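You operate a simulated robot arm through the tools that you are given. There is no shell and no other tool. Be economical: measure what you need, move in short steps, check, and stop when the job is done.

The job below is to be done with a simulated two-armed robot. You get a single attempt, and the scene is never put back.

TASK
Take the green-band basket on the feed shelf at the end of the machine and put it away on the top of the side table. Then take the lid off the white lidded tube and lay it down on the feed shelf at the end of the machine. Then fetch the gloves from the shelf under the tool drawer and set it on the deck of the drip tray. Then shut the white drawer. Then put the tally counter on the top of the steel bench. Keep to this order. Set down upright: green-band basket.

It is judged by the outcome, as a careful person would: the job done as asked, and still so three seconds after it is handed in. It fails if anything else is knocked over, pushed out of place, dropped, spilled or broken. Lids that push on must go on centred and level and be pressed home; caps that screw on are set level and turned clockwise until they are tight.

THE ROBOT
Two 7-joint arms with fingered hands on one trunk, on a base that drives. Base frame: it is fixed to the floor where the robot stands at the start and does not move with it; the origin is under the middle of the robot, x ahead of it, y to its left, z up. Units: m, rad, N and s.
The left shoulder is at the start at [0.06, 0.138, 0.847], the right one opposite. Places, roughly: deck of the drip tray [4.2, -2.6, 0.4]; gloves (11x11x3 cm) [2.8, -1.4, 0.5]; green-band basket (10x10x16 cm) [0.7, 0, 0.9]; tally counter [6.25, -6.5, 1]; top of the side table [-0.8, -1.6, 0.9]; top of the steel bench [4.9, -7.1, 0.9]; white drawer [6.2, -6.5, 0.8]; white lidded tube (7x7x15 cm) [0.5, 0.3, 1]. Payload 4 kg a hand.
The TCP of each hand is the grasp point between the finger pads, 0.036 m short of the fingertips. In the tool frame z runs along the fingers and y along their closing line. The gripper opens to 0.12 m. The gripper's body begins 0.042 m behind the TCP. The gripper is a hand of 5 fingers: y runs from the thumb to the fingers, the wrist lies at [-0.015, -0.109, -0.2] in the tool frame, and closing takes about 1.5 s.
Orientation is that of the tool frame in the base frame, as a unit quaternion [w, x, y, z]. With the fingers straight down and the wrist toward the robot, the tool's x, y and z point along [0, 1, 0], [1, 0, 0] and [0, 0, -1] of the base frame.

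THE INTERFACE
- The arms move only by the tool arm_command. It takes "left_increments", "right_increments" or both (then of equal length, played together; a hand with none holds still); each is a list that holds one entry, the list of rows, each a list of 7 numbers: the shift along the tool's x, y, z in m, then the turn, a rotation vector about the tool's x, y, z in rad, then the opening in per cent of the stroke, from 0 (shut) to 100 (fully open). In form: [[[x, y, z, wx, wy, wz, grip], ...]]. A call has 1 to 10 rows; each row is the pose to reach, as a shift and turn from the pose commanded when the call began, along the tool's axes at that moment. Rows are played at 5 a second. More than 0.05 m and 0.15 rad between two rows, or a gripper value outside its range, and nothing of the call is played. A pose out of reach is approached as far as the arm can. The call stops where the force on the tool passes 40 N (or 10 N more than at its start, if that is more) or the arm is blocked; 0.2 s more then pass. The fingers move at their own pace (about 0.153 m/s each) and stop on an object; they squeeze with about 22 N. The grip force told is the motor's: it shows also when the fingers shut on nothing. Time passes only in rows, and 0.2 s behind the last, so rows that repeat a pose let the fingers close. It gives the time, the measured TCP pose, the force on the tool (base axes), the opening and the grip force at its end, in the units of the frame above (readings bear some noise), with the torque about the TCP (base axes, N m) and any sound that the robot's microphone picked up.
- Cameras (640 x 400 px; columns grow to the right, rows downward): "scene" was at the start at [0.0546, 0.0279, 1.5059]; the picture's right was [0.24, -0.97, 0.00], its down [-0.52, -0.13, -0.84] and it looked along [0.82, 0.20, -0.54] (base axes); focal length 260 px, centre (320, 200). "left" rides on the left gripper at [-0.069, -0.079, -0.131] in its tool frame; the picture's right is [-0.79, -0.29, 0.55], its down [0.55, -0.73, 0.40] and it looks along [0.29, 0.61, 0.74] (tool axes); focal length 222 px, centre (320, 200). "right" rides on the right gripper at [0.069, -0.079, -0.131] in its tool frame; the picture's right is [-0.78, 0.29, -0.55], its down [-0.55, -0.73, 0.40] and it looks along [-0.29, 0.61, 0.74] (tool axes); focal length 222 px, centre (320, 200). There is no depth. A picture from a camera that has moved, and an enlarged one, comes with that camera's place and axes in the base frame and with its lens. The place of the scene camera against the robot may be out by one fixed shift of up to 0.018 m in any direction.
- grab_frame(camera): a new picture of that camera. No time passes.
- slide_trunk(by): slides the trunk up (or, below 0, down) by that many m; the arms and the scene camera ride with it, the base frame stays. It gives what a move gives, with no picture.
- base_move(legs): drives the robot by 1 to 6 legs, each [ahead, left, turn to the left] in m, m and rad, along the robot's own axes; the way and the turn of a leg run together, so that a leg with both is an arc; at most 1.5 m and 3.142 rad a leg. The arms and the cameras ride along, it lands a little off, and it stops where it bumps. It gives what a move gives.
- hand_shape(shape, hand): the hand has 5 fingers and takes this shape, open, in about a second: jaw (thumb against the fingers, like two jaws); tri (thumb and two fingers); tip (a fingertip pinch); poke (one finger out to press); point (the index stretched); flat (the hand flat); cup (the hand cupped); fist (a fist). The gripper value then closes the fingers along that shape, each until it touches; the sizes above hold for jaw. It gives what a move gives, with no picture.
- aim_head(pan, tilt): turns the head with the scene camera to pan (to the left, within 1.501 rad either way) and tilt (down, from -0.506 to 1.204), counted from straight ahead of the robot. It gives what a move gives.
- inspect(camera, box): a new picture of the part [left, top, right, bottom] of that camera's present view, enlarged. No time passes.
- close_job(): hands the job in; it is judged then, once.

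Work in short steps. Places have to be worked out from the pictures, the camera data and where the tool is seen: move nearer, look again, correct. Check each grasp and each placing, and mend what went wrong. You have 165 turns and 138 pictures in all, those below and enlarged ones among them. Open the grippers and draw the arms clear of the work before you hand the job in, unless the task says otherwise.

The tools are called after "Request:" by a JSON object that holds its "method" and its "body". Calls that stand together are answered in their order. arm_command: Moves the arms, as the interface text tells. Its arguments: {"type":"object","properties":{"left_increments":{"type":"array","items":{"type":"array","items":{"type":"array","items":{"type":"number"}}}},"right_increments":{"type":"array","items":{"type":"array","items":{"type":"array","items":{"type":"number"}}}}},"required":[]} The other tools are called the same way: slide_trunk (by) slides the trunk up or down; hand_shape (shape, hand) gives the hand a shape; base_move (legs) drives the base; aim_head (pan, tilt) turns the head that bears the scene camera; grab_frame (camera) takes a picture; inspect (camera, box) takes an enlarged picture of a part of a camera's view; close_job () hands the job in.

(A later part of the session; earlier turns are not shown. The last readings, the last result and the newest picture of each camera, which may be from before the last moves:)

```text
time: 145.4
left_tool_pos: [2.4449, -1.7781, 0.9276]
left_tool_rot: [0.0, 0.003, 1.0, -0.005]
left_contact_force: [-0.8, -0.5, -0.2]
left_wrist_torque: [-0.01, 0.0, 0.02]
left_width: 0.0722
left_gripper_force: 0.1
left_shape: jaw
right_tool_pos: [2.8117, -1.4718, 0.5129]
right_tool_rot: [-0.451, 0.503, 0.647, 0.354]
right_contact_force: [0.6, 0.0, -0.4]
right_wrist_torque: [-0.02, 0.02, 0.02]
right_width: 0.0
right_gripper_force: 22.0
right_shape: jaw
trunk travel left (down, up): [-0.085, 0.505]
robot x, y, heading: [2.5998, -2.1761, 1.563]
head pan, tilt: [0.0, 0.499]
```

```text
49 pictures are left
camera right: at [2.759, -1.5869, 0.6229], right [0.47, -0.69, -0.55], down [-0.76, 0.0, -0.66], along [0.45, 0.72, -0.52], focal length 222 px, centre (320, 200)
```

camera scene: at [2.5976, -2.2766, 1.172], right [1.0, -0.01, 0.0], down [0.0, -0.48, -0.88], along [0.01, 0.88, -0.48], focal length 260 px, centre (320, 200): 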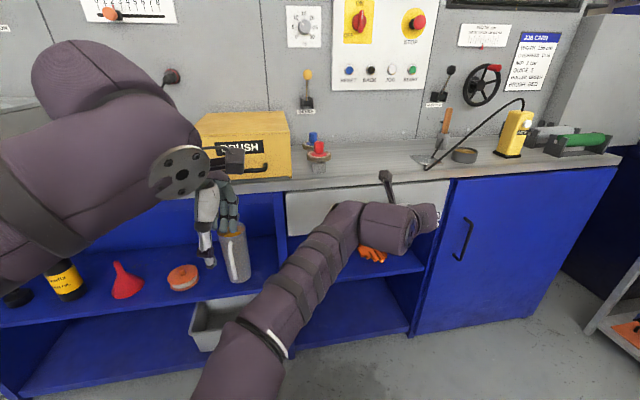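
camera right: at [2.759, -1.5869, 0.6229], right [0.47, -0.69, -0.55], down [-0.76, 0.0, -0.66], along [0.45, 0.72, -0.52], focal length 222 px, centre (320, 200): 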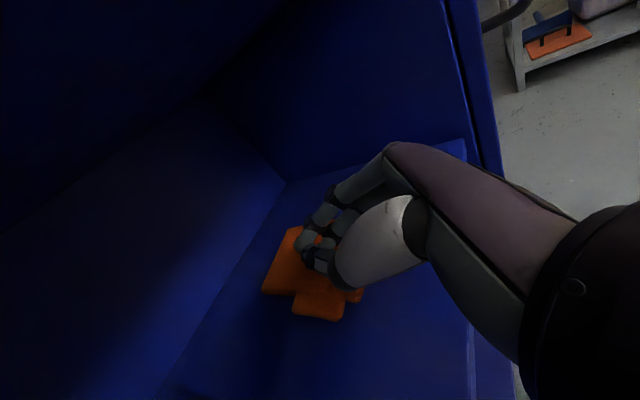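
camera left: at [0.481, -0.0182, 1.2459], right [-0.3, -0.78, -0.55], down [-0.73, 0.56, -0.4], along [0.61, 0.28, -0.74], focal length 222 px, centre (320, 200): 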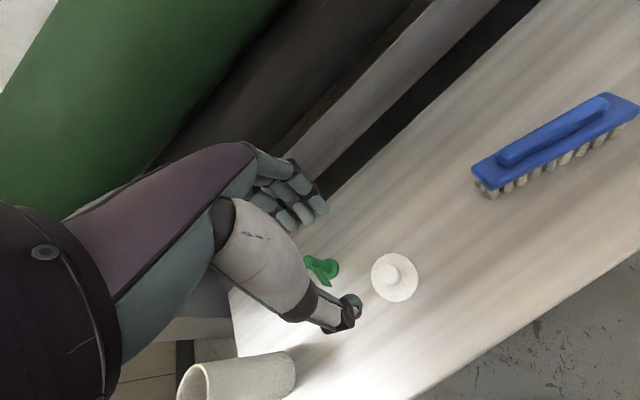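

It closed above the glove, so I'm too high. I'll open and lower in small steps until the fingers feel the shelf.

Request:
{"method": "arm_command", "body": {"right_increments": [[[0, 0, 0, 0, 0, 0, 60], [0, 0, 0, 0, 0, 0, 100], [0, 0, 0, 0, 0, 0, 100], [-0.007, 0, 0.0025, 0, 0, 0, 100], [-0.014, 0, 0.005, 0, 0, 0, 100], [-0.021, 0, 0.0075, 0, 0, 0, 100], [-0.021, 0, 0.0075, 0, 0, 0, 100]]]}}

Request:
{"method": "grab_frame", "body": {"camera": "right"}}

```text
time: 147.0
left_tool_pos: [2.4446, -1.7787, 0.9284]
left_tool_rot: [0.001, 0.004, 1.0, -0.006]
left_contact_force: [1.2, 0.8, 0.0]
left_wrist_torque: [0.0, -0.01, 0.02]
left_width: 0.072
left_gripper_force: 0.0
left_shape: jaw
right_tool_pos: [2.8115, -1.4721, 0.49]
right_tool_rot: [-0.451, 0.504, 0.646, 0.354]
right_contact_force: [0.2, 0.0, 1.1]
right_wrist_torque: [0.0, -0.09, -0.1]
right_width: 0.1194
right_gripper_force: 0.0
right_shape: jaw
trunk travel left (down, up): [-0.085, 0.505]
robot x, y, heading: [2.6039, -2.1749, 1.558]
head pan, tilt: [0.0, 0.499]
```

```text
48 pictures are left
camera right: at [2.7591, -1.5873, 0.6005], right [0.47, -0.69, -0.55], down [-0.76, 0.0, -0.66], along [0.45, 0.72, -0.52], focal length 222 px, centre (320, 200)
```

right: 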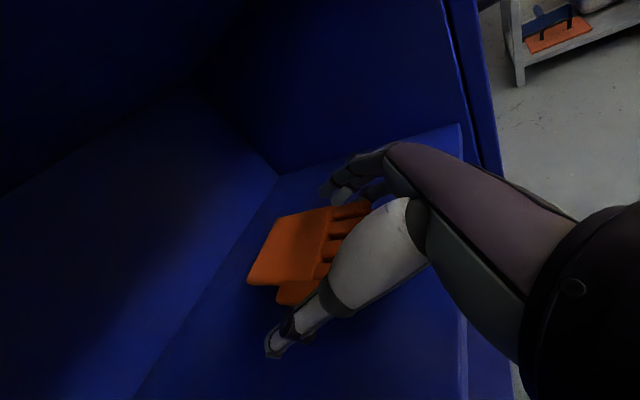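

There's a light touch now at z = 0.49. I'll close here.

Request:
{"method": "arm_command", "body": {"right_increments": [[[-0.003, 0, 0.001, 0, 0, 0, 80], [-0.003, 0, 0.001, 0, 0, 0, 60], [-0.003, 0, 0.001, 0, 0, 0, 40], [-0.003, 0, 0.001, 0, 0, 0, 20], [-0.003, 0, 0.001, 0, 0, 0, 0], [-0.003, 0, 0.001, 0, 0, 0, 0], [-0.003, 0, 0.001, 0, 0, 0, 0]]]}}

Request:
{"method": "grab_frame", "body": {"camera": "right"}}

```text
time: 148.6
left_tool_pos: [2.4467, -1.7781, 0.9273]
left_tool_rot: [0.001, 0.004, 1.0, -0.006]
left_contact_force: [-0.2, -0.2, 0.7]
left_wrist_torque: [-0.01, 0.03, -0.01]
left_width: 0.0719
left_gripper_force: 0.0
left_shape: jaw
right_tool_pos: [2.8109, -1.4714, 0.4879]
right_tool_rot: [-0.451, 0.503, 0.646, 0.355]
right_contact_force: [0.3, 2.0, 6.2]
right_wrist_torque: [0.12, -0.23, 0.09]
right_width: 0.0
right_gripper_force: 22.0
right_shape: jaw
trunk travel left (down, up): [-0.085, 0.505]
robot x, y, heading: [2.6, -2.1724, 1.564]
head pan, tilt: [0.0, 0.499]
```

```text
47 pictures are left
camera right: at [2.7591, -1.5872, 0.5978], right [0.47, -0.69, -0.55], down [-0.75, 0.0, -0.66], along [0.45, 0.73, -0.52], focal length 222 px, centre (320, 200)
```

right: 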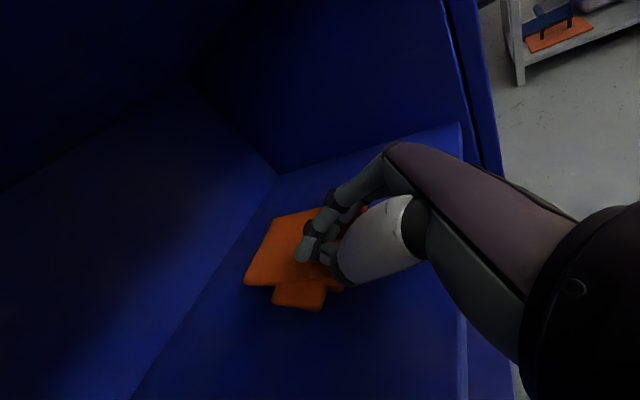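

The press shows the glove top is at z ≈ 0.47, so the shelf is at ≈ 0.44, lower than I judged, and the glove is correspondingly further in and 2 cm to the right. I'll raise, open, back out, steepen the pitch to ~38°, and look.

Request:
{"method": "arm_command", "body": {"right_increments": [[[0.014, 0, -0.005, 0, 0, 0, 0], [0.014, 0, -0.005, 0, 0, 0, 50], [0.014, 0, -0.005, 0, 0, 0, 100], [0.004, 0, -0.033, 0, 0, 0, 100], [-0.006, 0, -0.061, 0, 0, 0, 100], [-0.006, 0.01, -0.061, 0, -0.15, 0, 100], [-0.006, 0.02, -0.061, 0, -0.3, 0, 100], [-0.006, 0.02, -0.061, 0, -0.31, 0, 100]]]}}

Request:
{"method": "grab_frame", "body": {"camera": "right"}}

```text
time: 150.4
left_tool_pos: [2.4467, -1.7784, 0.928]
left_tool_rot: [0.001, 0.003, 1.0, -0.007]
left_contact_force: [-0.8, 0.0, -0.2]
left_wrist_torque: [0.0, -0.01, -0.02]
left_width: 0.0721
left_gripper_force: 0.1
left_shape: jaw
right_tool_pos: [2.8451, -1.5243, 0.5021]
right_tool_rot: [-0.345, 0.553, 0.709, 0.271]
right_contact_force: [-0.2, 0.7, -0.8]
right_wrist_torque: [-0.02, 0.0, -0.02]
right_width: 0.1198
right_gripper_force: 0.0
right_shape: jaw
trunk travel left (down, up): [-0.085, 0.505]
robot x, y, heading: [2.6011, -2.1743, 1.565]
head pan, tilt: [0.0, 0.499]
```

```text
46 pictures are left
camera right: at [2.7832, -1.6022, 0.6379], right [0.51, -0.82, -0.28], down [-0.7, -0.2, -0.68], along [0.5, 0.54, -0.68], focal length 222 px, centre (320, 200)
```

right: 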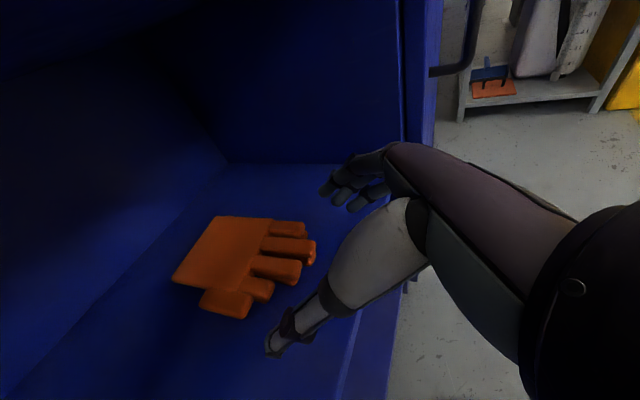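

The glove spans 9.9 cm on my closing line, centred 6 mm to the left. I'll adjust, slide in 9 cm, and then lower to z ≈ 0.485.

Request:
{"method": "arm_command", "body": {"right_increments": [[[0, -0.006, 0, 0, 0, 0, 100], [0.014, -0.006, 0.018, 0, 0, 0, 100], [0.028, -0.006, 0.036, 0, 0, 0, 100], [0.042, -0.006, 0.054, 0, 0, 0, 100], [0.055, -0.006, 0.071, 0, 0, 0, 100], [0.049, -0.006, 0.076, 0, 0, 0, 100], [0.042, -0.006, 0.0815, 0, 0, 0, 100], [0.042, -0.006, 0.0815, 0, 0, 0, 100]]]}}

Request:
{"method": "grab_frame", "body": {"camera": "right"}}

```text
time: 152.2
left_tool_pos: [2.4493, -1.7903, 0.9329]
left_tool_rot: [0.0, 0.006, 1.0, 0.002]
left_contact_force: [0.4, 0.1, -0.6]
left_wrist_torque: [0.0, -0.01, -0.01]
left_width: 0.0719
left_gripper_force: 0.1
left_shape: jaw
right_tool_pos: [2.8248, -1.4606, 0.4802]
right_tool_rot: [-0.337, 0.557, 0.712, 0.265]
right_contact_force: [-5.9, -7.7, 29.5]
right_wrist_torque: [-0.19, -2.06, -0.57]
right_width: 0.1198
right_gripper_force: 0.0
right_shape: jaw
trunk travel left (down, up): [-0.085, 0.505]
robot x, y, heading: [2.6009, -2.1723, 1.56]
head pan, tilt: [0.0, 0.499]
```

```text
45 pictures are left
camera right: at [2.7627, -1.5357, 0.6168], right [0.5, -0.82, -0.26], down [-0.7, -0.21, -0.68], along [0.5, 0.53, -0.68], focal length 222 px, centre (320, 200)
```

right: 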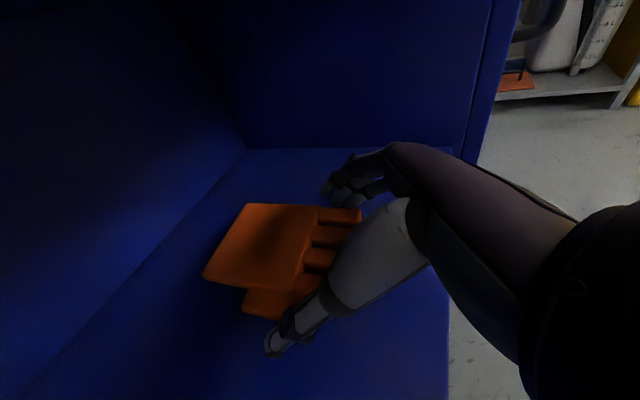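

The fingers are pressing on the shelf (29 N). I'll raise 6 mm and close.

Request:
{"method": "arm_command", "body": {"right_increments": [[[0.006, 0, -0.006, 0, 0, 0, 100], [0.006, 0, -0.006, 0, 0, 0, 80], [0.006, 0, -0.006, 0, 0, 0, 60], [0.006, 0, -0.006, 0, 0, 0, 40], [0.006, 0, -0.006, 0, 0, 0, 20], [0.006, 0, -0.006, 0, 0, 0, 0], [0.006, 0, -0.006, 0, 0, 0, 0], [0.006, 0, -0.006, 0, 0, 0, 0]]]}}

Request:
{"method": "grab_frame", "body": {"camera": "right"}}

```text
time: 152.6
left_tool_pos: [2.4494, -1.7851, 0.93]
left_tool_rot: [0.001, 0.005, 1.0, -0.003]
left_contact_force: [0.3, -1.2, 0.2]
left_wrist_torque: [0.0, 0.03, -0.03]
left_width: 0.072
left_gripper_force: 0.1
left_shape: jaw
right_tool_pos: [2.8268, -1.4618, 0.4782]
right_tool_rot: [-0.327, 0.553, 0.719, 0.266]
right_contact_force: [-8.2, 5.3, 41.0]
right_wrist_torque: [0.27, -2.76, 0.35]
right_width: 0.12
right_gripper_force: 0.1
right_shape: jaw
trunk travel left (down, up): [-0.085, 0.505]
robot x, y, heading: [2.6005, -2.1795, 1.557]
head pan, tilt: [0.0, 0.499]
stopped in row 1 (right hand): the force on the tool passed its limit (the readings are from after the stop); the commanded pose is now the measured one
```

```text
44 pictures are left
camera right: at [2.7616, -1.5359, 0.6151], right [0.52, -0.82, -0.24], down [-0.69, -0.23, -0.69], along [0.51, 0.52, -0.68], focal length 222 px, centre (320, 200)
```

right: 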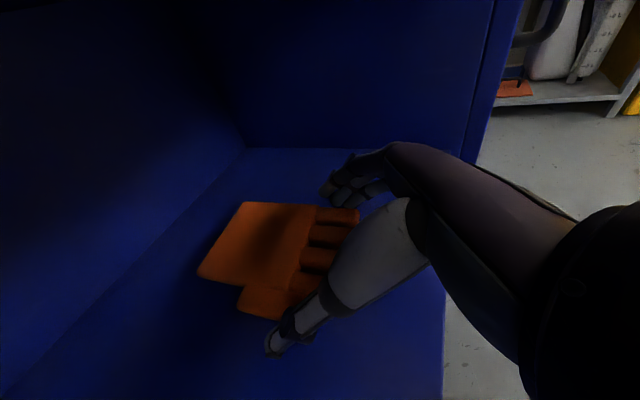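

Still loaded, with the commanded pose now reset to the measured one. I'll raise 1.2 cm straight up and read the force.

Request:
{"method": "arm_command", "body": {"right_increments": [[[0.005, 0, -0.004, 0, 0, 0, 100], [0.0095, 0, -0.0074, 0, 0, 0, 100], [0.0095, 0, -0.0074, 0, 0, 0, 100]]]}}

```text
time: 152.9
left_tool_pos: [2.4478, -1.7829, 0.9286]
left_tool_rot: [0.001, 0.006, 1.0, -0.005]
left_contact_force: [0.1, -0.1, 1.1]
left_wrist_torque: [0.01, -0.05, -0.02]
left_width: 0.0721
left_gripper_force: 0.0
left_shape: jaw
right_tool_pos: [2.8275, -1.4626, 0.4778]
right_tool_rot: [-0.323, 0.55, 0.722, 0.266]
right_contact_force: [-6.3, 3.5, 28.1]
right_wrist_torque: [0.24, -1.91, 0.2]
right_width: 0.1198
right_gripper_force: 0.0
right_shape: jaw
trunk travel left (down, up): [-0.085, 0.505]
robot x, y, heading: [2.5997, -2.1775, 1.559]
head pan, tilt: [0.0, 0.499]
stopped in row 1 (right hand): the force on the tool passed its limit (the readings are from after the stop); the commanded pose is now the measured one
```

Another early stop, though the load is dropping. I'll retry with a larger upward step.

Request:
{"method": "arm_command", "body": {"right_increments": [[[0.012, 0, -0.0095, 0, 0, 0, 100], [0.016, 0, -0.0125, 0, 0, 0, 100], [0.016, 0, -0.0125, 0, 0, 0, 100]]]}}

```text
time: 153.2
left_tool_pos: [2.4481, -1.7818, 0.9289]
left_tool_rot: [0.0, 0.006, 1.0, -0.005]
left_contact_force: [-0.8, -0.3, 0.2]
left_wrist_torque: [0.0, -0.01, 0.02]
left_width: 0.0721
left_gripper_force: 0.1
left_shape: jaw
right_tool_pos: [2.8272, -1.4626, 0.4765]
right_tool_rot: [-0.317, 0.549, 0.727, 0.264]
right_contact_force: [-3.5, 4.9, 22.1]
right_wrist_torque: [0.32, -1.47, 0.4]
right_width: 0.12
right_gripper_force: 0.2
right_shape: jaw
trunk travel left (down, up): [-0.085, 0.505]
robot x, y, heading: [2.6028, -2.1776, 1.555]
head pan, tilt: [0.0, 0.499]
stopped in row 1 (right hand): the force on the tool passed its limit (the readings are from after the stop); the commanded pose is now the measured one
```

Raising only pivots the hand, so the hand's back or camera must be against the underside of the drawer. I'll ease straight back out with the pitch flattening slightly.

Request:
{"method": "arm_command", "body": {"right_increments": [[[-0.009, 0, -0.012, 0, 0.05, 0, 100], [-0.018, 0, -0.024, 0, 0.1, 0, 100], [-0.03, 0, -0.04, 0, 0.15, 0, 100], [-0.042, 0, -0.056, 0, 0.2, 0, 100]]]}}

Request:
{"method": "grab_frame", "body": {"camera": "right"}}

Request:
{"method": "grab_frame", "body": {"camera": "scene"}}

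```text
time: 154.2
left_tool_pos: [2.4483, -1.7814, 0.9281]
left_tool_rot: [0.001, 0.006, 1.0, -0.005]
left_contact_force: [-0.3, 0.9, -0.3]
left_wrist_torque: [-0.03, 0.0, 0.0]
left_width: 0.0721
left_gripper_force: 0.0
left_shape: jaw
right_tool_pos: [2.8431, -1.5312, 0.4839]
right_tool_rot: [-0.389, 0.521, 0.691, 0.316]
right_contact_force: [-0.4, 3.2, 6.0]
right_wrist_torque: [0.15, -0.37, 0.19]
right_width: 0.1202
right_gripper_force: 0.1
right_shape: jaw
trunk travel left (down, up): [-0.085, 0.505]
robot x, y, heading: [2.5998, -2.1766, 1.557]
head pan, tilt: [0.0, 0.499]
```

```text
43 pictures are left
camera right: at [2.7845, -1.6292, 0.6057], right [0.52, -0.76, -0.4], down [-0.71, -0.11, -0.7], along [0.48, 0.64, -0.6], focal length 222 px, centre (320, 200)
```

right: 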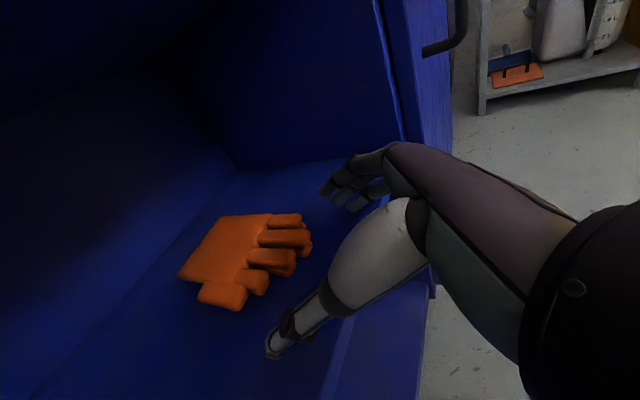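

```text
42 pictures are left
camera scene: at [2.5995, -2.1109, 1.1719], right [1.0, -0.01, 0.0], down [-0.01, -0.48, -0.88], along [0.01, 0.88, -0.48], focal length 260 px, centre (320, 200)
```

scene: 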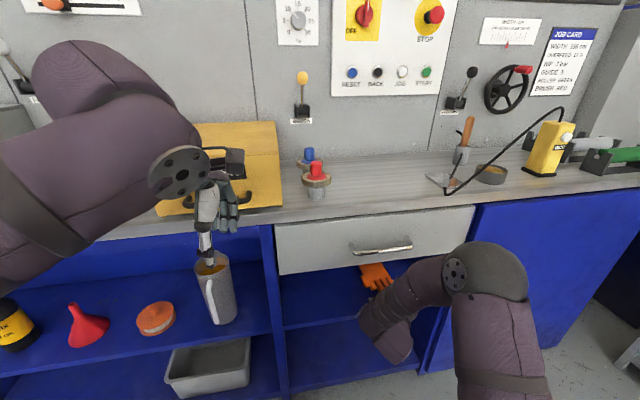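

The hand is free again. The shelf stops the fingers at TCP z ≈ 0.485, so I'll slide in only 6 cm along the shelf at this flatter pitch, where nothing fouls the drawer, and close on the glove's finger section.

Request:
{"method": "arm_command", "body": {"right_increments": [[[0.011, 0, 0.016, 0, 0, 0, 100], [0.021, 0, 0.033, 0, 0, 0, 100], [0.0315, 0, 0.051, 0, 0, 0, 100], [0.0315, 0, 0.051, 0, 0, 0, 70], [0.0315, 0, 0.051, 0, 0, 0, 40], [0.0315, 0, 0.051, 0, 0, 0, 10], [0.0315, 0, 0.051, 0, 0, 0, 0], [0.0315, 0, 0.051, 0, 0, 0, 0]]]}}

Request:
{"method": "grab_frame", "body": {"camera": "right"}}

```text
time: 156.1
left_tool_pos: [2.4476, -1.7818, 0.9286]
left_tool_rot: [0.001, 0.006, 1.0, -0.006]
left_contact_force: [0.5, 0.0, 0.3]
left_wrist_torque: [0.01, -0.03, -0.04]
left_width: 0.0721
left_gripper_force: 0.0
left_shape: jaw
right_tool_pos: [2.8277, -1.4714, 0.4865]
right_tool_rot: [-0.389, 0.521, 0.69, 0.318]
right_contact_force: [2.2, 3.4, 12.0]
right_wrist_torque: [0.15, -0.33, 0.06]
right_width: 0.0
right_gripper_force: 21.8
right_shape: jaw
trunk travel left (down, up): [-0.085, 0.505]
robot x, y, heading: [2.6001, -2.177, 1.559]
head pan, tilt: [0.0, 0.499]
```

```text
41 pictures are left
camera right: at [2.7685, -1.5703, 0.6089], right [0.52, -0.76, -0.4], down [-0.71, -0.11, -0.7], along [0.48, 0.64, -0.59], focal length 222 px, centre (320, 200)
```

right: 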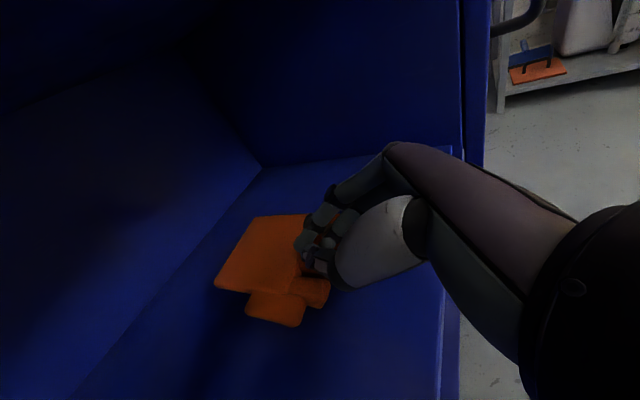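

Zooming in to see whether anything is pinched.

Request:
{"method": "inspect", "body": {"camera": "right", "box": [200, 180, 400, 340]}}

```text
2.50 times, centred on (300, 260) of right
camera zoom: at [2.7685, -1.5703, 0.6089], right [0.52, -0.76, -0.4], down [-0.71, -0.11, -0.7], along [0.48, 0.64, -0.59], focal length 555 px, centre (370, 50)
```

zoom: 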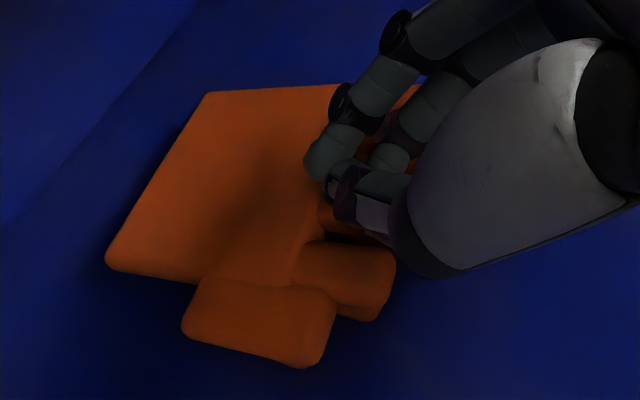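

The fingers swept over the glove's top (z ≈ 0.47). So they don't hang lower than the tips, and I can go lower. I'll open in place, then lower 2.2 cm in small steps watching the force.

Request:
{"method": "arm_command", "body": {"right_increments": [[[0.005, 0, -0.003, 0, 0, 0, 30], [0.005, 0, -0.003, 0, 0, 0, 70], [0.005, 0, -0.003, 0, 0, 0, 100], [0.005, 0, -0.003, 0, 0, 0, 100], [-0.002, 0, 0.001, 0, 0, 0, 100], [-0.008, 0, 0.0045, 0, 0, 0, 100], [-0.014, 0, 0.008, 0, 0, 0, 100], [-0.019, 0, 0.011, 0, 0, 0, 100]]]}}

Request:
{"method": "inspect", "body": {"camera": "right", "box": [200, 140, 450, 360]}}

```text
time: 157.7
left_tool_pos: [2.4477, -1.7822, 0.9278]
left_tool_rot: [0.001, 0.006, 1.0, -0.005]
left_contact_force: [0.5, 0.3, -1.2]
left_wrist_torque: [-0.01, -0.03, 0.0]
left_width: 0.0725
left_gripper_force: 0.0
left_shape: jaw
right_tool_pos: [2.8272, -1.4688, 0.4805]
right_tool_rot: [-0.392, 0.514, 0.69, 0.326]
right_contact_force: [-0.5, -2.5, 14.9]
right_wrist_torque: [0.0, -1.14, -0.14]
right_width: 0.1197
right_gripper_force: 0.0
right_shape: jaw
trunk travel left (down, up): [-0.085, 0.505]
robot x, y, heading: [2.6007, -2.1764, 1.554]
head pan, tilt: [0.0, 0.499]
stopped in row 7 (right hand): the force on the tool passed its limit (the readings are from after the stop); the commanded pose is now the measured one
```

```text
1.82 times, centred on (325, 250) of right
camera zoom: at [2.7669, -1.5691, 0.6011], right [0.52, -0.75, -0.41], down [-0.7, -0.1, -0.71], along [0.49, 0.66, -0.58], focal length 404 px, centre (311, 109)
```

zoom: 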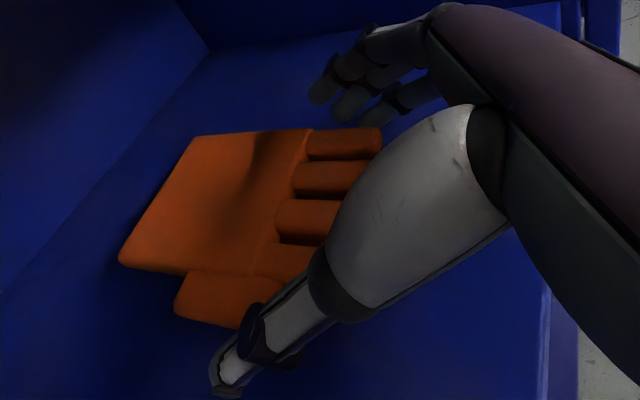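

The lower contact is the outermost finger: the picks put the fingers at tool x ≈ 0, -0.02 and -0.04, while the thumb is level with the first. Only thumb plus one or two fingers will get low enough, so I'll back out and switch to the "tri" shape.

Request:
{"method": "arm_command", "body": {"right_increments": [[[0.004, 0, -0.004, 0, 0, 0, 100], [-0.006, 0, -0.024, 0, 0, 0, 100], [-0.018, 0, -0.043, 0, 0, 0, 100], [-0.026, 0, -0.06, 0, 0, 0, 100]]]}}

Request:
{"method": "hand_shape", "body": {"hand": "right", "shape": "tri"}}

Request:
{"method": "grab_frame", "body": {"camera": "right"}}

```text
time: 158.7
left_tool_pos: [2.4477, -1.7814, 0.9277]
left_tool_rot: [0.001, 0.007, 1.0, -0.005]
left_contact_force: [-0.4, 0.1, 0.5]
left_wrist_torque: [0.01, -0.02, 0.0]
left_width: 0.0724
left_gripper_force: 0.0
left_shape: jaw
right_tool_pos: [2.8437, -1.5326, 0.4822]
right_tool_rot: [-0.391, 0.517, 0.69, 0.322]
right_contact_force: [-0.4, 2.5, 2.4]
right_wrist_torque: [0.05, -0.12, 0.1]
right_width: 0.1199
right_gripper_force: 0.1
right_shape: jaw
trunk travel left (down, up): [-0.085, 0.505]
robot x, y, heading: [2.5994, -2.1798, 1.554]
head pan, tilt: [0.0, 0.499]
```

```text
time: 159.6
left_tool_pos: [2.4478, -1.7804, 0.9285]
left_tool_rot: [0.001, 0.006, 1.0, -0.004]
left_contact_force: [0.0, 1.0, -0.1]
left_wrist_torque: [-0.03, -0.01, 0.01]
left_width: 0.0722
left_gripper_force: 0.1
left_shape: jaw
right_tool_pos: [2.8418, -1.5324, 0.4826]
right_tool_rot: [-0.391, 0.516, 0.691, 0.321]
right_contact_force: [0.3, -0.1, -0.7]
right_wrist_torque: [0.04, 0.01, 0.0]
right_width: 0.1197
right_gripper_force: 0.0
right_shape: tri
trunk travel left (down, up): [-0.085, 0.505]
robot x, y, heading: [2.6037, -2.1802, 1.553]
head pan, tilt: [0.0, 0.499]
```

```text
38 pictures are left
camera right: at [2.784, -1.6322, 0.6043], right [0.52, -0.75, -0.41], down [-0.7, -0.11, -0.7], along [0.48, 0.65, -0.58], focal length 222 px, centre (320, 200)
```

right: 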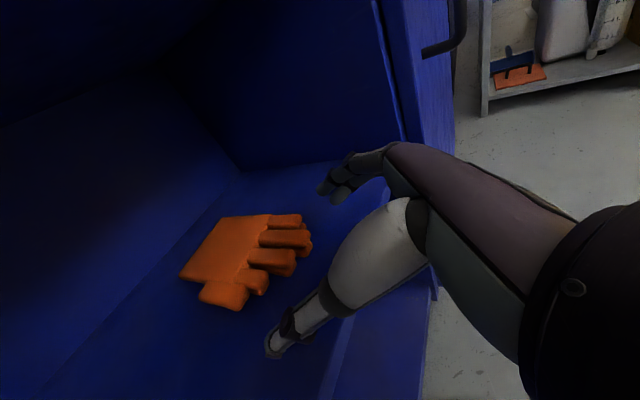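

The tri shape folds the outer fingers and the contact is gone. I'll lower in place until touching, then slide in.

Request:
{"method": "arm_command", "body": {"right_increments": [[[-0.005, 0, 0.003, 0, 0, 0, 100], [-0.01, 0, 0.006, 0, 0, 0, 100], [-0.015, 0, 0.009, 0, 0, 0, 100], [-0.019, 0, 0.011, 0, 0, 0, 100], [-0.019, 0, 0.011, 0, 0, 0, 100]]]}}

```text
time: 160.8
left_tool_pos: [2.4479, -1.7819, 0.928]
left_tool_rot: [0.001, 0.006, 1.0, -0.005]
left_contact_force: [0.6, -0.1, 0.2]
left_wrist_torque: [-0.01, 0.01, -0.02]
left_width: 0.0722
left_gripper_force: 0.1
left_shape: jaw
right_tool_pos: [2.8433, -1.5299, 0.4622]
right_tool_rot: [-0.393, 0.515, 0.691, 0.323]
right_contact_force: [-1.0, -0.9, 8.2]
right_wrist_torque: [0.33, -0.45, -0.07]
right_width: 0.1194
right_gripper_force: 0.0
right_shape: tri
trunk travel left (down, up): [-0.085, 0.505]
robot x, y, heading: [2.6036, -2.1803, 1.558]
head pan, tilt: [0.0, 0.499]
```

Touching at z = 0.462. I'll raise 3 mm, slide in 6.5 cm and close.

Request:
{"method": "arm_command", "body": {"right_increments": [[[0.003, 0, -0.002, 0, 0, 0, 100], [0.014, 0, 0.017, 0, 0, 0, 100], [0.026, 0, 0.036, 0, 0, 0, 100], [0.037, 0, 0.0535, 0, 0, 0, 100], [0.037, 0, 0.0535, 0, 0, 0, 70], [0.037, 0, 0.0535, 0, 0, 0, 40], [0.037, 0, 0.0535, 0, 0, 0, 0], [0.037, 0, 0.0535, 0, 0, 0, 0], [0.037, 0, 0.0535, 0, 0, 0, 0]]]}}

Request:
{"method": "inspect", "body": {"camera": "right", "box": [200, 140, 450, 360]}}

```text
time: 161.5
left_tool_pos: [2.4487, -1.7827, 0.9271]
left_tool_rot: [0.001, 0.006, 1.0, -0.005]
left_contact_force: [-0.4, -0.4, 0.1]
left_wrist_torque: [0.0, 0.02, -0.01]
left_width: 0.0722
left_gripper_force: 0.1
left_shape: jaw
right_tool_pos: [2.8394, -1.5028, 0.4639]
right_tool_rot: [-0.387, 0.522, 0.689, 0.322]
right_contact_force: [-3.3, -12.1, 11.4]
right_wrist_torque: [-0.37, -0.41, -0.36]
right_width: 0.1192
right_gripper_force: 0.0
right_shape: tri
trunk travel left (down, up): [-0.085, 0.505]
robot x, y, heading: [2.6006, -2.1816, 1.555]
head pan, tilt: [0.0, 0.499]
stopped in row 3 (right hand): the force on the tool passed its limit (the readings are from after the stop); the commanded pose is now the measured one
```

```text
1.82 times, centred on (325, 250) of right
camera zoom: at [2.7778, -1.601, 0.5863], right [0.51, -0.76, -0.4], down [-0.7, -0.1, -0.7], along [0.49, 0.64, -0.59], focal length 404 px, centre (311, 109)
```

zoom: 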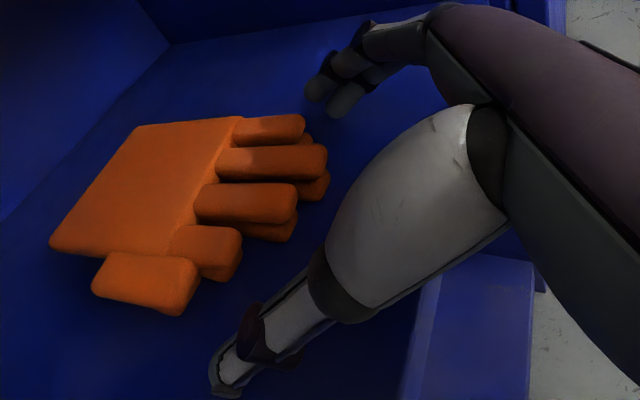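

The folded fingers are catching the shelf's front edge, about 5 cm below the TCP. A steeper pitch tucks them up, so I'll back off 3 cm, rise 1 cm, pitch to 45°, then slide in level at z ≈ 0.475.

Request:
{"method": "arm_command", "body": {"right_increments": [[[-0.003, 0, -0.016, 0, 0, 0, 100], [-0.007, 0, -0.031, 0, 0, 0, 100], [-0.007, 0, -0.031, 0, -0.1, 0, 100], [-0.007, 0, -0.031, 0, -0.2, 0, 100], [-0.007, 0, -0.031, 0, -0.3, 0, 100], [-0.007, 0, -0.031, 0, -0.3, 0, 100]]]}}

```text
time: 162.9
left_tool_pos: [2.449, -1.7817, 0.9281]
left_tool_rot: [0.001, 0.006, 1.0, -0.007]
left_contact_force: [1.0, 0.1, -0.3]
left_wrist_torque: [-0.02, -0.01, 0.01]
left_width: 0.072
left_gripper_force: 0.0
left_shape: jaw
right_tool_pos: [2.8461, -1.5309, 0.4727]
right_tool_rot: [-0.278, 0.564, 0.739, 0.24]
right_contact_force: [-0.4, 0.6, 1.3]
right_wrist_torque: [0.01, -0.08, 0.02]
right_width: 0.12
right_gripper_force: 0.0
right_shape: tri
trunk travel left (down, up): [-0.085, 0.505]
robot x, y, heading: [2.6001, -2.1747, 1.555]
head pan, tilt: [0.0, 0.499]
```

At 45° there's no contact. I'll slide in 6 cm at the same height.

Request:
{"method": "arm_command", "body": {"right_increments": [[[0.0115, -0.005, 0.0095, 0, 0, 0, 100], [0.023, -0.005, 0.019, 0, 0, 0, 100], [0.0345, -0.005, 0.029, 0, 0, 0, 100], [0.046, -0.005, 0.0387, 0, 0, 0, 100], [0.046, -0.005, 0.0387, 0, 0, 0, 100]]]}}

Request:
{"method": "inspect", "body": {"camera": "right", "box": [200, 140, 450, 360]}}

```text
time: 164.1
left_tool_pos: [2.4497, -1.7886, 0.9308]
left_tool_rot: [0.001, 0.007, 1.0, -0.002]
left_contact_force: [0.0, -0.2, -0.3]
left_wrist_torque: [0.02, -0.02, 0.01]
left_width: 0.0718
left_gripper_force: 0.1
left_shape: jaw
right_tool_pos: [2.8257, -1.4884, 0.4698]
right_tool_rot: [-0.274, 0.564, 0.743, 0.235]
right_contact_force: [0.4, -1.5, 7.5]
right_wrist_torque: [0.2, -0.54, -0.12]
right_width: 0.1199
right_gripper_force: 0.1
right_shape: tri
trunk travel left (down, up): [-0.085, 0.505]
robot x, y, heading: [2.5965, -2.1822, 1.556]
head pan, tilt: [0.0, 0.499]
```

```text
1.82 times, centred on (325, 250) of right
camera zoom: at [2.7541, -1.5455, 0.6113], right [0.53, -0.84, -0.11], down [-0.65, -0.32, -0.69], along [0.55, 0.44, -0.71], focal length 404 px, centre (311, 109)
```

zoom: 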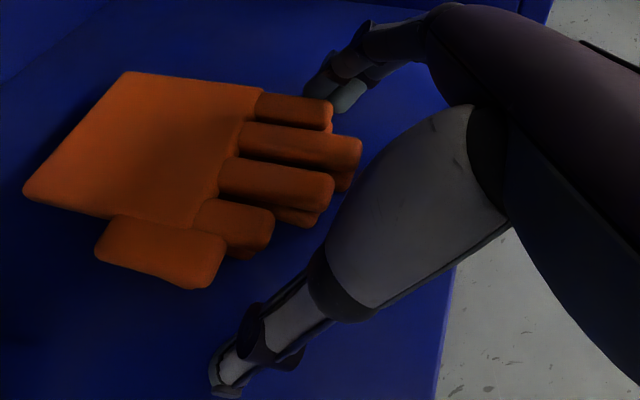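

The tips are now down beside the glove's finger section (tip z ≈ 0.444), on both sides. I'll close here.

Request:
{"method": "arm_command", "body": {"right_increments": [[[0, 0, 0, 0, 0, 0, 80], [0, 0, 0, 0, 0, 0, 60], [0, 0, 0, 0, 0, 0, 40], [0, 0, 0, 0, 0, 0, 20], [0, 0, 0, 0, 0, 0, 0], [0, 0, 0, 0, 0, 0, 0], [0, 0, 0, 0, 0, 0, 0]]]}}

Request:
{"method": "inspect", "body": {"camera": "right", "box": [200, 140, 450, 360]}}

```text
time: 165.7
left_tool_pos: [2.4493, -1.7876, 0.9312]
left_tool_rot: [0.0, 0.007, 1.0, -0.001]
left_contact_force: [-0.5, -0.5, -0.1]
left_wrist_torque: [0.01, 0.0, 0.01]
left_width: 0.0721
left_gripper_force: 0.1
left_shape: jaw
right_tool_pos: [2.8266, -1.4886, 0.4699]
right_tool_rot: [-0.273, 0.565, 0.744, 0.233]
right_contact_force: [5.3, -0.8, 25.2]
right_wrist_torque: [0.55, -0.73, -0.04]
right_width: 0.0458
right_gripper_force: 21.3
right_shape: tri
trunk travel left (down, up): [-0.085, 0.505]
robot x, y, heading: [2.6012, -2.1772, 1.558]
head pan, tilt: [0.0, 0.499]
```

```text
1.82 times, centred on (325, 250) of right
camera zoom: at [2.7544, -1.5452, 0.6105], right [0.53, -0.84, -0.11], down [-0.65, -0.32, -0.69], along [0.55, 0.43, -0.71], focal length 404 px, centre (311, 109)
```

zoom: 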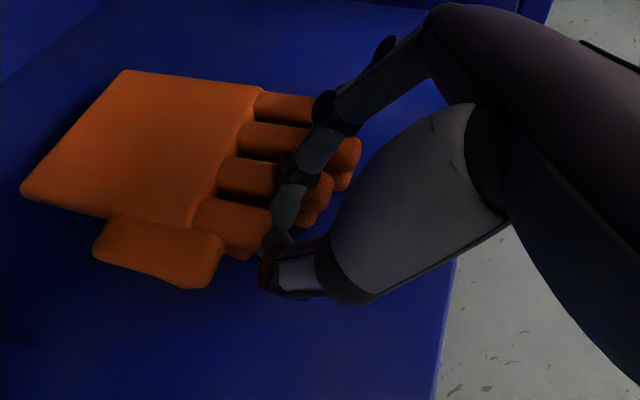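

The width is 4.6 cm, so something is held. I'll pull back and very slightly up, then check whether the glove follows.

Request:
{"method": "arm_command", "body": {"right_increments": [[[-0.003, 0, -0.01, 0, 0, 0, 0], [-0.014, 0, -0.021, 0, 0, 0, 0], [-0.026, 0, -0.033, 0, 0, 0, 0], [-0.038, 0, -0.045, 0, 0, 0, 0]]]}}

Request:
{"method": "inspect", "body": {"camera": "right", "box": [160, 120, 450, 360]}}

```text
time: 166.7
left_tool_pos: [2.4489, -1.7813, 0.9289]
left_tool_rot: [0.001, 0.006, 1.0, -0.006]
left_contact_force: [0.4, -1.4, 0.5]
left_wrist_torque: [-0.03, 0.0, -0.03]
left_width: 0.072
left_gripper_force: 0.1
left_shape: jaw
right_tool_pos: [2.8399, -1.5294, 0.4818]
right_tool_rot: [-0.281, 0.563, 0.739, 0.241]
right_contact_force: [0.4, -0.5, 0.0]
right_wrist_torque: [-0.02, 0.0, -0.02]
right_width: 0.042
right_gripper_force: 22.6
right_shape: tri
trunk travel left (down, up): [-0.085, 0.505]
robot x, y, heading: [2.5992, -2.1825, 1.558]
head pan, tilt: [0.0, 0.499]
```

```text
1.67 times, centred on (305, 240) of right
camera zoom: at [2.7686, -1.5893, 0.6232], right [0.52, -0.84, -0.13], down [-0.65, -0.3, -0.69], along [0.55, 0.45, -0.71], focal length 370 px, centre (345, 133)
```

zoom: 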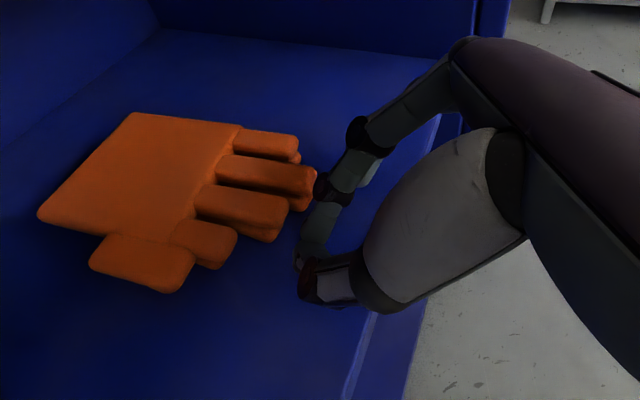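

The glove stayed; "tri" just doesn't close fully. The forearm also comes down steeply onto the drawer front. I'll back the base 0.10 m and drop the trunk 0.08 m, so the forearm comes in flat from below and lets me reach the palm.

Request:
{"method": "base_move", "body": {"legs": [[-0.12, 0, 0]]}}

Request:
{"method": "slide_trunk", "body": {"by": -0.08}}

Request:
{"method": "arm_command", "body": {"right_increments": [[[0.027, 0, -0.029, 0, 0, 0, 100], [0.054, 0, -0.058, 0, 0, 0, 100], [0.06, 0, -0.064, 0, 0, 0, 100]]]}}

Request:
{"method": "grab_frame", "body": {"camera": "scene"}}

```text
time: 168.0
left_tool_pos: [2.4468, -1.8999, 0.928]
left_tool_rot: [0.001, 0.007, 1.0, -0.006]
left_contact_force: [0.5, 0.3, -0.2]
left_wrist_torque: [0.0, 0.06, -0.02]
left_width: 0.072
left_gripper_force: 0.1
left_shape: jaw
right_tool_pos: [2.8404, -1.6509, 0.4811]
right_tool_rot: [-0.278, 0.565, 0.738, 0.24]
right_contact_force: [-0.3, 0.2, 0.2]
right_wrist_torque: [0.01, 0.02, -0.02]
right_width: 0.0426
right_gripper_force: 21.5
right_shape: tri
trunk travel left (down, up): [-0.085, 0.505]
robot x, y, heading: [2.6014, -2.2963, 1.552]
head pan, tilt: [0.0, 0.499]
```

```text
time: 169.1
left_tool_pos: [2.4462, -1.8998, 0.8476]
left_tool_rot: [0.001, 0.006, 1.0, -0.006]
left_contact_force: [-0.4, 0.6, -0.4]
left_wrist_torque: [-0.02, -0.01, -0.01]
left_width: 0.0721
left_gripper_force: 0.1
left_shape: jaw
right_tool_pos: [2.8405, -1.6495, 0.4016]
right_tool_rot: [-0.279, 0.565, 0.738, 0.24]
right_contact_force: [-0.7, 0.0, -0.7]
right_wrist_torque: [0.03, -0.02, -0.01]
right_width: 0.042
right_gripper_force: 21.9
right_shape: tri
trunk travel left (down, up): [-0.005, 0.585]
robot x, y, heading: [2.6, -2.2951, 1.552]
head pan, tilt: [0.0, 0.499]
```

```text
time: 169.9
left_tool_pos: [2.4478, -1.9014, 0.848]
left_tool_rot: [0.0, 0.007, 1.0, -0.006]
left_contact_force: [0.0, 0.9, 0.2]
left_wrist_torque: [-0.02, 0.02, -0.02]
left_width: 0.072
left_gripper_force: 0.1
left_shape: jaw
right_tool_pos: [2.8365, -1.6509, 0.4905]
right_tool_rot: [-0.279, 0.564, 0.739, 0.24]
right_contact_force: [0.2, 1.3, 0.3]
right_wrist_torque: [0.0, 0.02, 0.01]
right_width: 0.1196
right_gripper_force: 0.0
right_shape: tri
trunk travel left (down, up): [-0.005, 0.585]
robot x, y, heading: [2.5989, -2.2913, 1.551]
head pan, tilt: [0.0, 0.499]
```

```text
33 pictures are left
camera scene: at [2.5979, -2.2298, 1.0919], right [1.0, -0.02, 0.0], down [-0.01, -0.48, -0.88], along [0.01, 0.88, -0.48], focal length 260 px, centre (320, 200)
```

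scene: 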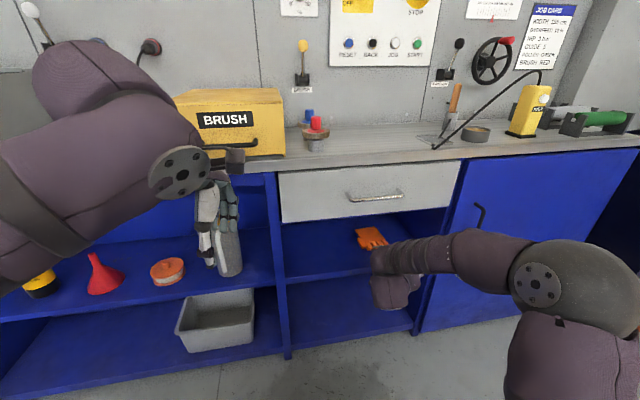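

The forearm is now flat. I'll slide in beside the glove to y ≈ -1.475 at z ≈ 0.476.

Request:
{"method": "arm_command", "body": {"right_increments": [[[0.02, 0.006, 0.028, 0, 0, 0, 100], [0.044, 0.012, 0.054, 0, 0, 0, 100], [0.068, 0.017, 0.08, 0, 0, 0, 100], [0.092, 0.023, 0.105, 0, 0, 0, 100], [0.1168, 0.0287, 0.13, 0, 0, 0, 100], [0.1168, 0.0287, 0.13, 0, 0, 0, 100]]]}}

Request:
{"method": "grab_frame", "body": {"camera": "right"}}

```text
time: 171.3
left_tool_pos: [2.4474, -1.9006, 0.8475]
left_tool_rot: [0.001, 0.007, 1.0, -0.006]
left_contact_force: [0.2, -0.9, -0.9]
left_wrist_torque: [0.04, 0.03, 0.01]
left_width: 0.0721
left_gripper_force: 0.1
left_shape: jaw
right_tool_pos: [2.8234, -1.4748, 0.4757]
right_tool_rot: [-0.279, 0.565, 0.739, 0.239]
right_contact_force: [0.6, -0.8, 0.8]
right_wrist_torque: [0.01, 0.0, 0.03]
right_width: 0.1199
right_gripper_force: 0.1
right_shape: tri
trunk travel left (down, up): [-0.005, 0.585]
robot x, y, heading: [2.5985, -2.3004, 1.551]
head pan, tilt: [0.0, 0.499]
```

```text
32 pictures are left
camera right: at [2.751, -1.5336, 0.6162], right [0.52, -0.84, -0.13], down [-0.65, -0.3, -0.69], along [0.55, 0.44, -0.71], focal length 222 px, centre (320, 200)
```

right: 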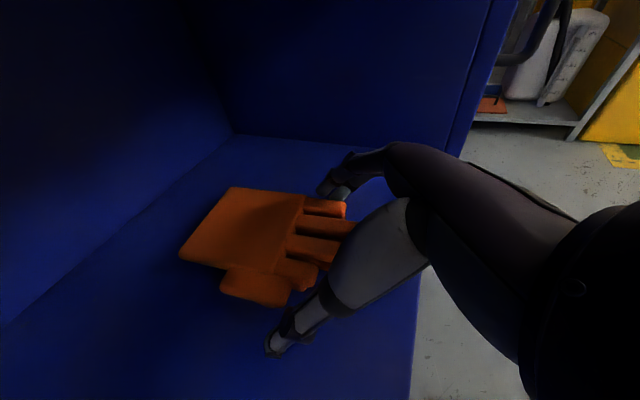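

No contact, and the glove is centred between thumb and fingers. I'll advance 5 cm more to the palm, 4 mm lower, then close.

Request:
{"method": "arm_command", "body": {"right_increments": [[[0.012, 0.001, 0.012, 0, 0, 0, 100], [0.024, 0.001, 0.024, 0, 0, 0, 100], [0.033, 0.001, 0.0375, 0, 0, 0, 100], [0.033, 0.001, 0.0375, 0, 0, 0, 80], [0.033, 0.001, 0.0375, 0, 0, 0, 60], [0.033, 0.001, 0.0375, 0, 0, 0, 30], [0.033, 0.001, 0.0375, 0, 0, 0, 0], [0.033, 0.001, 0.0375, 0, 0, 0, 0], [0.033, 0.001, 0.0375, 0, 0, 0, 0]]]}}

Request:
{"method": "grab_frame", "body": {"camera": "right"}}

```text
time: 173.5
left_tool_pos: [2.4592, -1.923, 0.8526]
left_tool_rot: [0.0, 0.017, 1.0, -0.001]
left_contact_force: [-0.3, -0.3, -0.2]
left_wrist_torque: [-0.02, -0.02, 0.0]
left_width: 0.0721
left_gripper_force: 0.1
left_shape: jaw
right_tool_pos: [2.8091, -1.4619, 0.4711]
right_tool_rot: [-0.277, 0.561, 0.744, 0.234]
right_contact_force: [1.7, 2.6, 10.1]
right_wrist_torque: [0.27, -0.2, -0.05]
right_width: 0.0065
right_gripper_force: 22.3
right_shape: tri
trunk travel left (down, up): [-0.005, 0.585]
robot x, y, heading: [2.6035, -2.3155, 1.528]
head pan, tilt: [0.0, 0.499]
stopped in row 9 (right hand): the arm was blocked; the commanded pose is now the measured one
```

```text
31 pictures are left
camera right: at [2.7383, -1.5198, 0.613], right [0.53, -0.84, -0.11], down [-0.65, -0.32, -0.69], along [0.54, 0.44, -0.71], focal length 222 px, centre (320, 200)
```

right: 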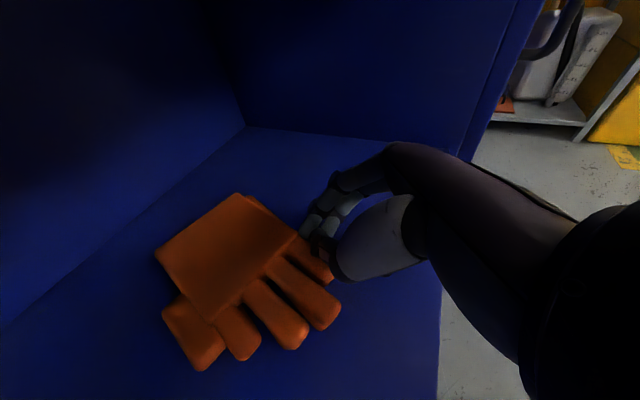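

The glove twisted but isn't held, and something limits the depth at this pitch. A better idea is to roll the hand over (x axis down) so that the thumb and index become the lowest parts, letting me pinch at shelf level. I'll back out and start rolling.

Request:
{"method": "arm_command", "body": {"right_increments": [[[-0.025, 0, -0.04, 0, 0, 0, 60], [-0.055, 0, -0.07, 0, 0, 0, 60], [-0.085, 0, -0.1, 0, 0, 0, 60], [-0.085, 0, -0.1, 0, 0, -0.15, 60], [-0.085, 0, -0.1, 0, 0, -0.3, 60], [-0.085, 0, -0.1, 0, 0, -0.45, 60], [-0.085, 0, -0.1, 0, 0, -0.6, 60], [-0.085, 0, -0.1, 0, 0, -0.75, 60], [-0.085, 0, -0.1, 0, 0, -0.9, 60], [-0.085, 0, -0.1, 0, 0, -1.05, 60]]]}}

Request:
{"method": "hand_shape", "body": {"hand": "right", "shape": "jaw"}}

```text
time: 175.7
left_tool_pos: [2.4575, -1.9136, 0.8477]
left_tool_rot: [0.0, 0.017, 1.0, -0.005]
left_contact_force: [1.0, -0.2, -0.5]
left_wrist_torque: [0.01, 0.0, -0.01]
left_width: 0.0722
left_gripper_force: 0.0
left_shape: jaw
right_tool_pos: [2.8432, -1.5813, 0.4763]
right_tool_rot: [-0.121, 0.113, 0.928, 0.334]
right_contact_force: [-0.7, -0.7, 0.4]
right_wrist_torque: [0.02, -0.03, 0.0]
right_width: 0.072
right_gripper_force: 0.0
right_shape: tri
trunk travel left (down, up): [-0.005, 0.585]
robot x, y, heading: [2.605, -2.3137, 1.535]
head pan, tilt: [0.0, 0.499]
```

```text
time: 176.6
left_tool_pos: [2.4578, -1.9132, 0.8486]
left_tool_rot: [0.001, 0.017, 1.0, -0.006]
left_contact_force: [0.2, -0.3, -0.7]
left_wrist_torque: [0.01, 0.0, -0.01]
left_width: 0.0723
left_gripper_force: 0.2
left_shape: jaw
right_tool_pos: [2.8438, -1.5817, 0.4761]
right_tool_rot: [-0.122, 0.114, 0.928, 0.333]
right_contact_force: [-0.6, 0.1, -0.7]
right_wrist_torque: [0.02, 0.0, -0.01]
right_width: 0.1197
right_gripper_force: 0.1
right_shape: jaw
trunk travel left (down, up): [-0.005, 0.585]
robot x, y, heading: [2.6011, -2.3145, 1.538]
head pan, tilt: [0.0, 0.499]
```

The roll works. I'll continue rolling, drifting back a little from the shelf.

Request:
{"method": "arm_command", "body": {"right_increments": [[[-0.003, -0.015, -0.013, 0, 0, -0.15, 80], [-0.006, -0.03, -0.026, 0, 0, -0.3, 80], [-0.008, -0.045, -0.039, 0, 0, -0.45, 80], [-0.008, -0.045, -0.039, 0, 0, -0.6, 80], [-0.008, -0.045, -0.039, 0, 0, -0.75, 80], [-0.008, -0.045, -0.039, 0, 0, -0.9, 80], [-0.008, -0.045, -0.039, 0, 0, -1.05, 80], [-0.008, -0.045, -0.039, 0, 0, -1.2, 80], [-0.008, -0.045, -0.039, 0, 0, -1.35, 80], [-0.008, -0.045, -0.039, 0, 0, -1.5, 80]]]}}

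```text
time: 178.8
left_tool_pos: [2.457, -1.9151, 0.847]
left_tool_rot: [0.0, 0.016, 1.0, -0.006]
left_contact_force: [0.2, 0.0, -0.9]
left_wrist_torque: [0.03, 0.02, -0.02]
left_width: 0.072
left_gripper_force: 0.1
left_shape: jaw
right_tool_pos: [2.8443, -1.642, 0.4762]
right_tool_rot: [0.139, -0.55, 0.756, 0.327]
right_contact_force: [0.4, -0.2, 0.5]
right_wrist_torque: [-0.02, 0.03, -0.01]
right_width: 0.0964
right_gripper_force: 0.1
right_shape: jaw
trunk travel left (down, up): [-0.005, 0.585]
robot x, y, heading: [2.6005, -2.3125, 1.534]
head pan, tilt: [0.0, 0.499]
```

That's free too. I'll finish to a 35° pitch with the thumb and index low, yawed to match the glove's new direction, then look.

Request:
{"method": "arm_command", "body": {"right_increments": [[[0, 0, 0, 0.044, -0.072, -0.079, 100], [0, 0, 0, 0.088, -0.145, -0.158, 100], [0, 0, 0, 0.131, -0.217, -0.238, 100], [0, 0, 0, 0.175, -0.289, -0.317, 100], [0, 0, 0, 0.175, -0.289, -0.317, 100]]]}}

Request:
{"method": "grab_frame", "body": {"camera": "right"}}

Request:
{"method": "grab_frame", "body": {"camera": "scene"}}

```text
time: 180.0
left_tool_pos: [2.4573, -1.9137, 0.8478]
left_tool_rot: [0.001, 0.016, 1.0, -0.007]
left_contact_force: [-0.1, -0.7, -0.1]
left_wrist_torque: [-0.01, -0.01, -0.01]
left_width: 0.0721
left_gripper_force: 0.0
left_shape: jaw
right_tool_pos: [2.8435, -1.6422, 0.4777]
right_tool_rot: [0.343, -0.594, 0.659, 0.309]
right_contact_force: [1.0, 0.6, 0.9]
right_wrist_torque: [-0.01, 0.0, 0.02]
right_width: 0.1199
right_gripper_force: 0.1
right_shape: jaw
trunk travel left (down, up): [-0.005, 0.585]
robot x, y, heading: [2.5974, -2.3133, 1.54]
head pan, tilt: [0.0, 0.499]
```

```text
30 pictures are left
camera right: at [2.9082, -1.7959, 0.4958], right [-0.29, 0.03, 0.96], down [0.8, 0.56, 0.22], along [-0.53, 0.83, -0.19], focal length 222 px, centre (320, 200)
```

right: 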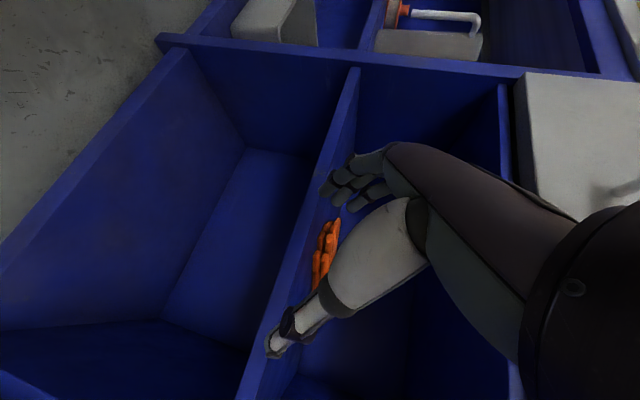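

```text
29 pictures are left
camera scene: at [2.6021, -2.2463, 1.0919], right [1.0, -0.03, 0.0], down [-0.02, -0.48, -0.88], along [0.03, 0.88, -0.48], focal length 260 px, centre (320, 200)
```

scene: 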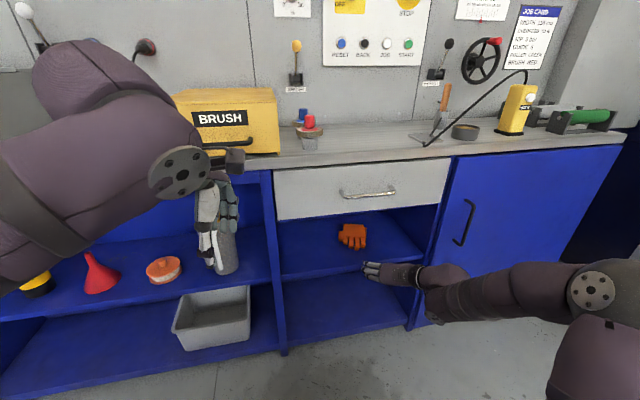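

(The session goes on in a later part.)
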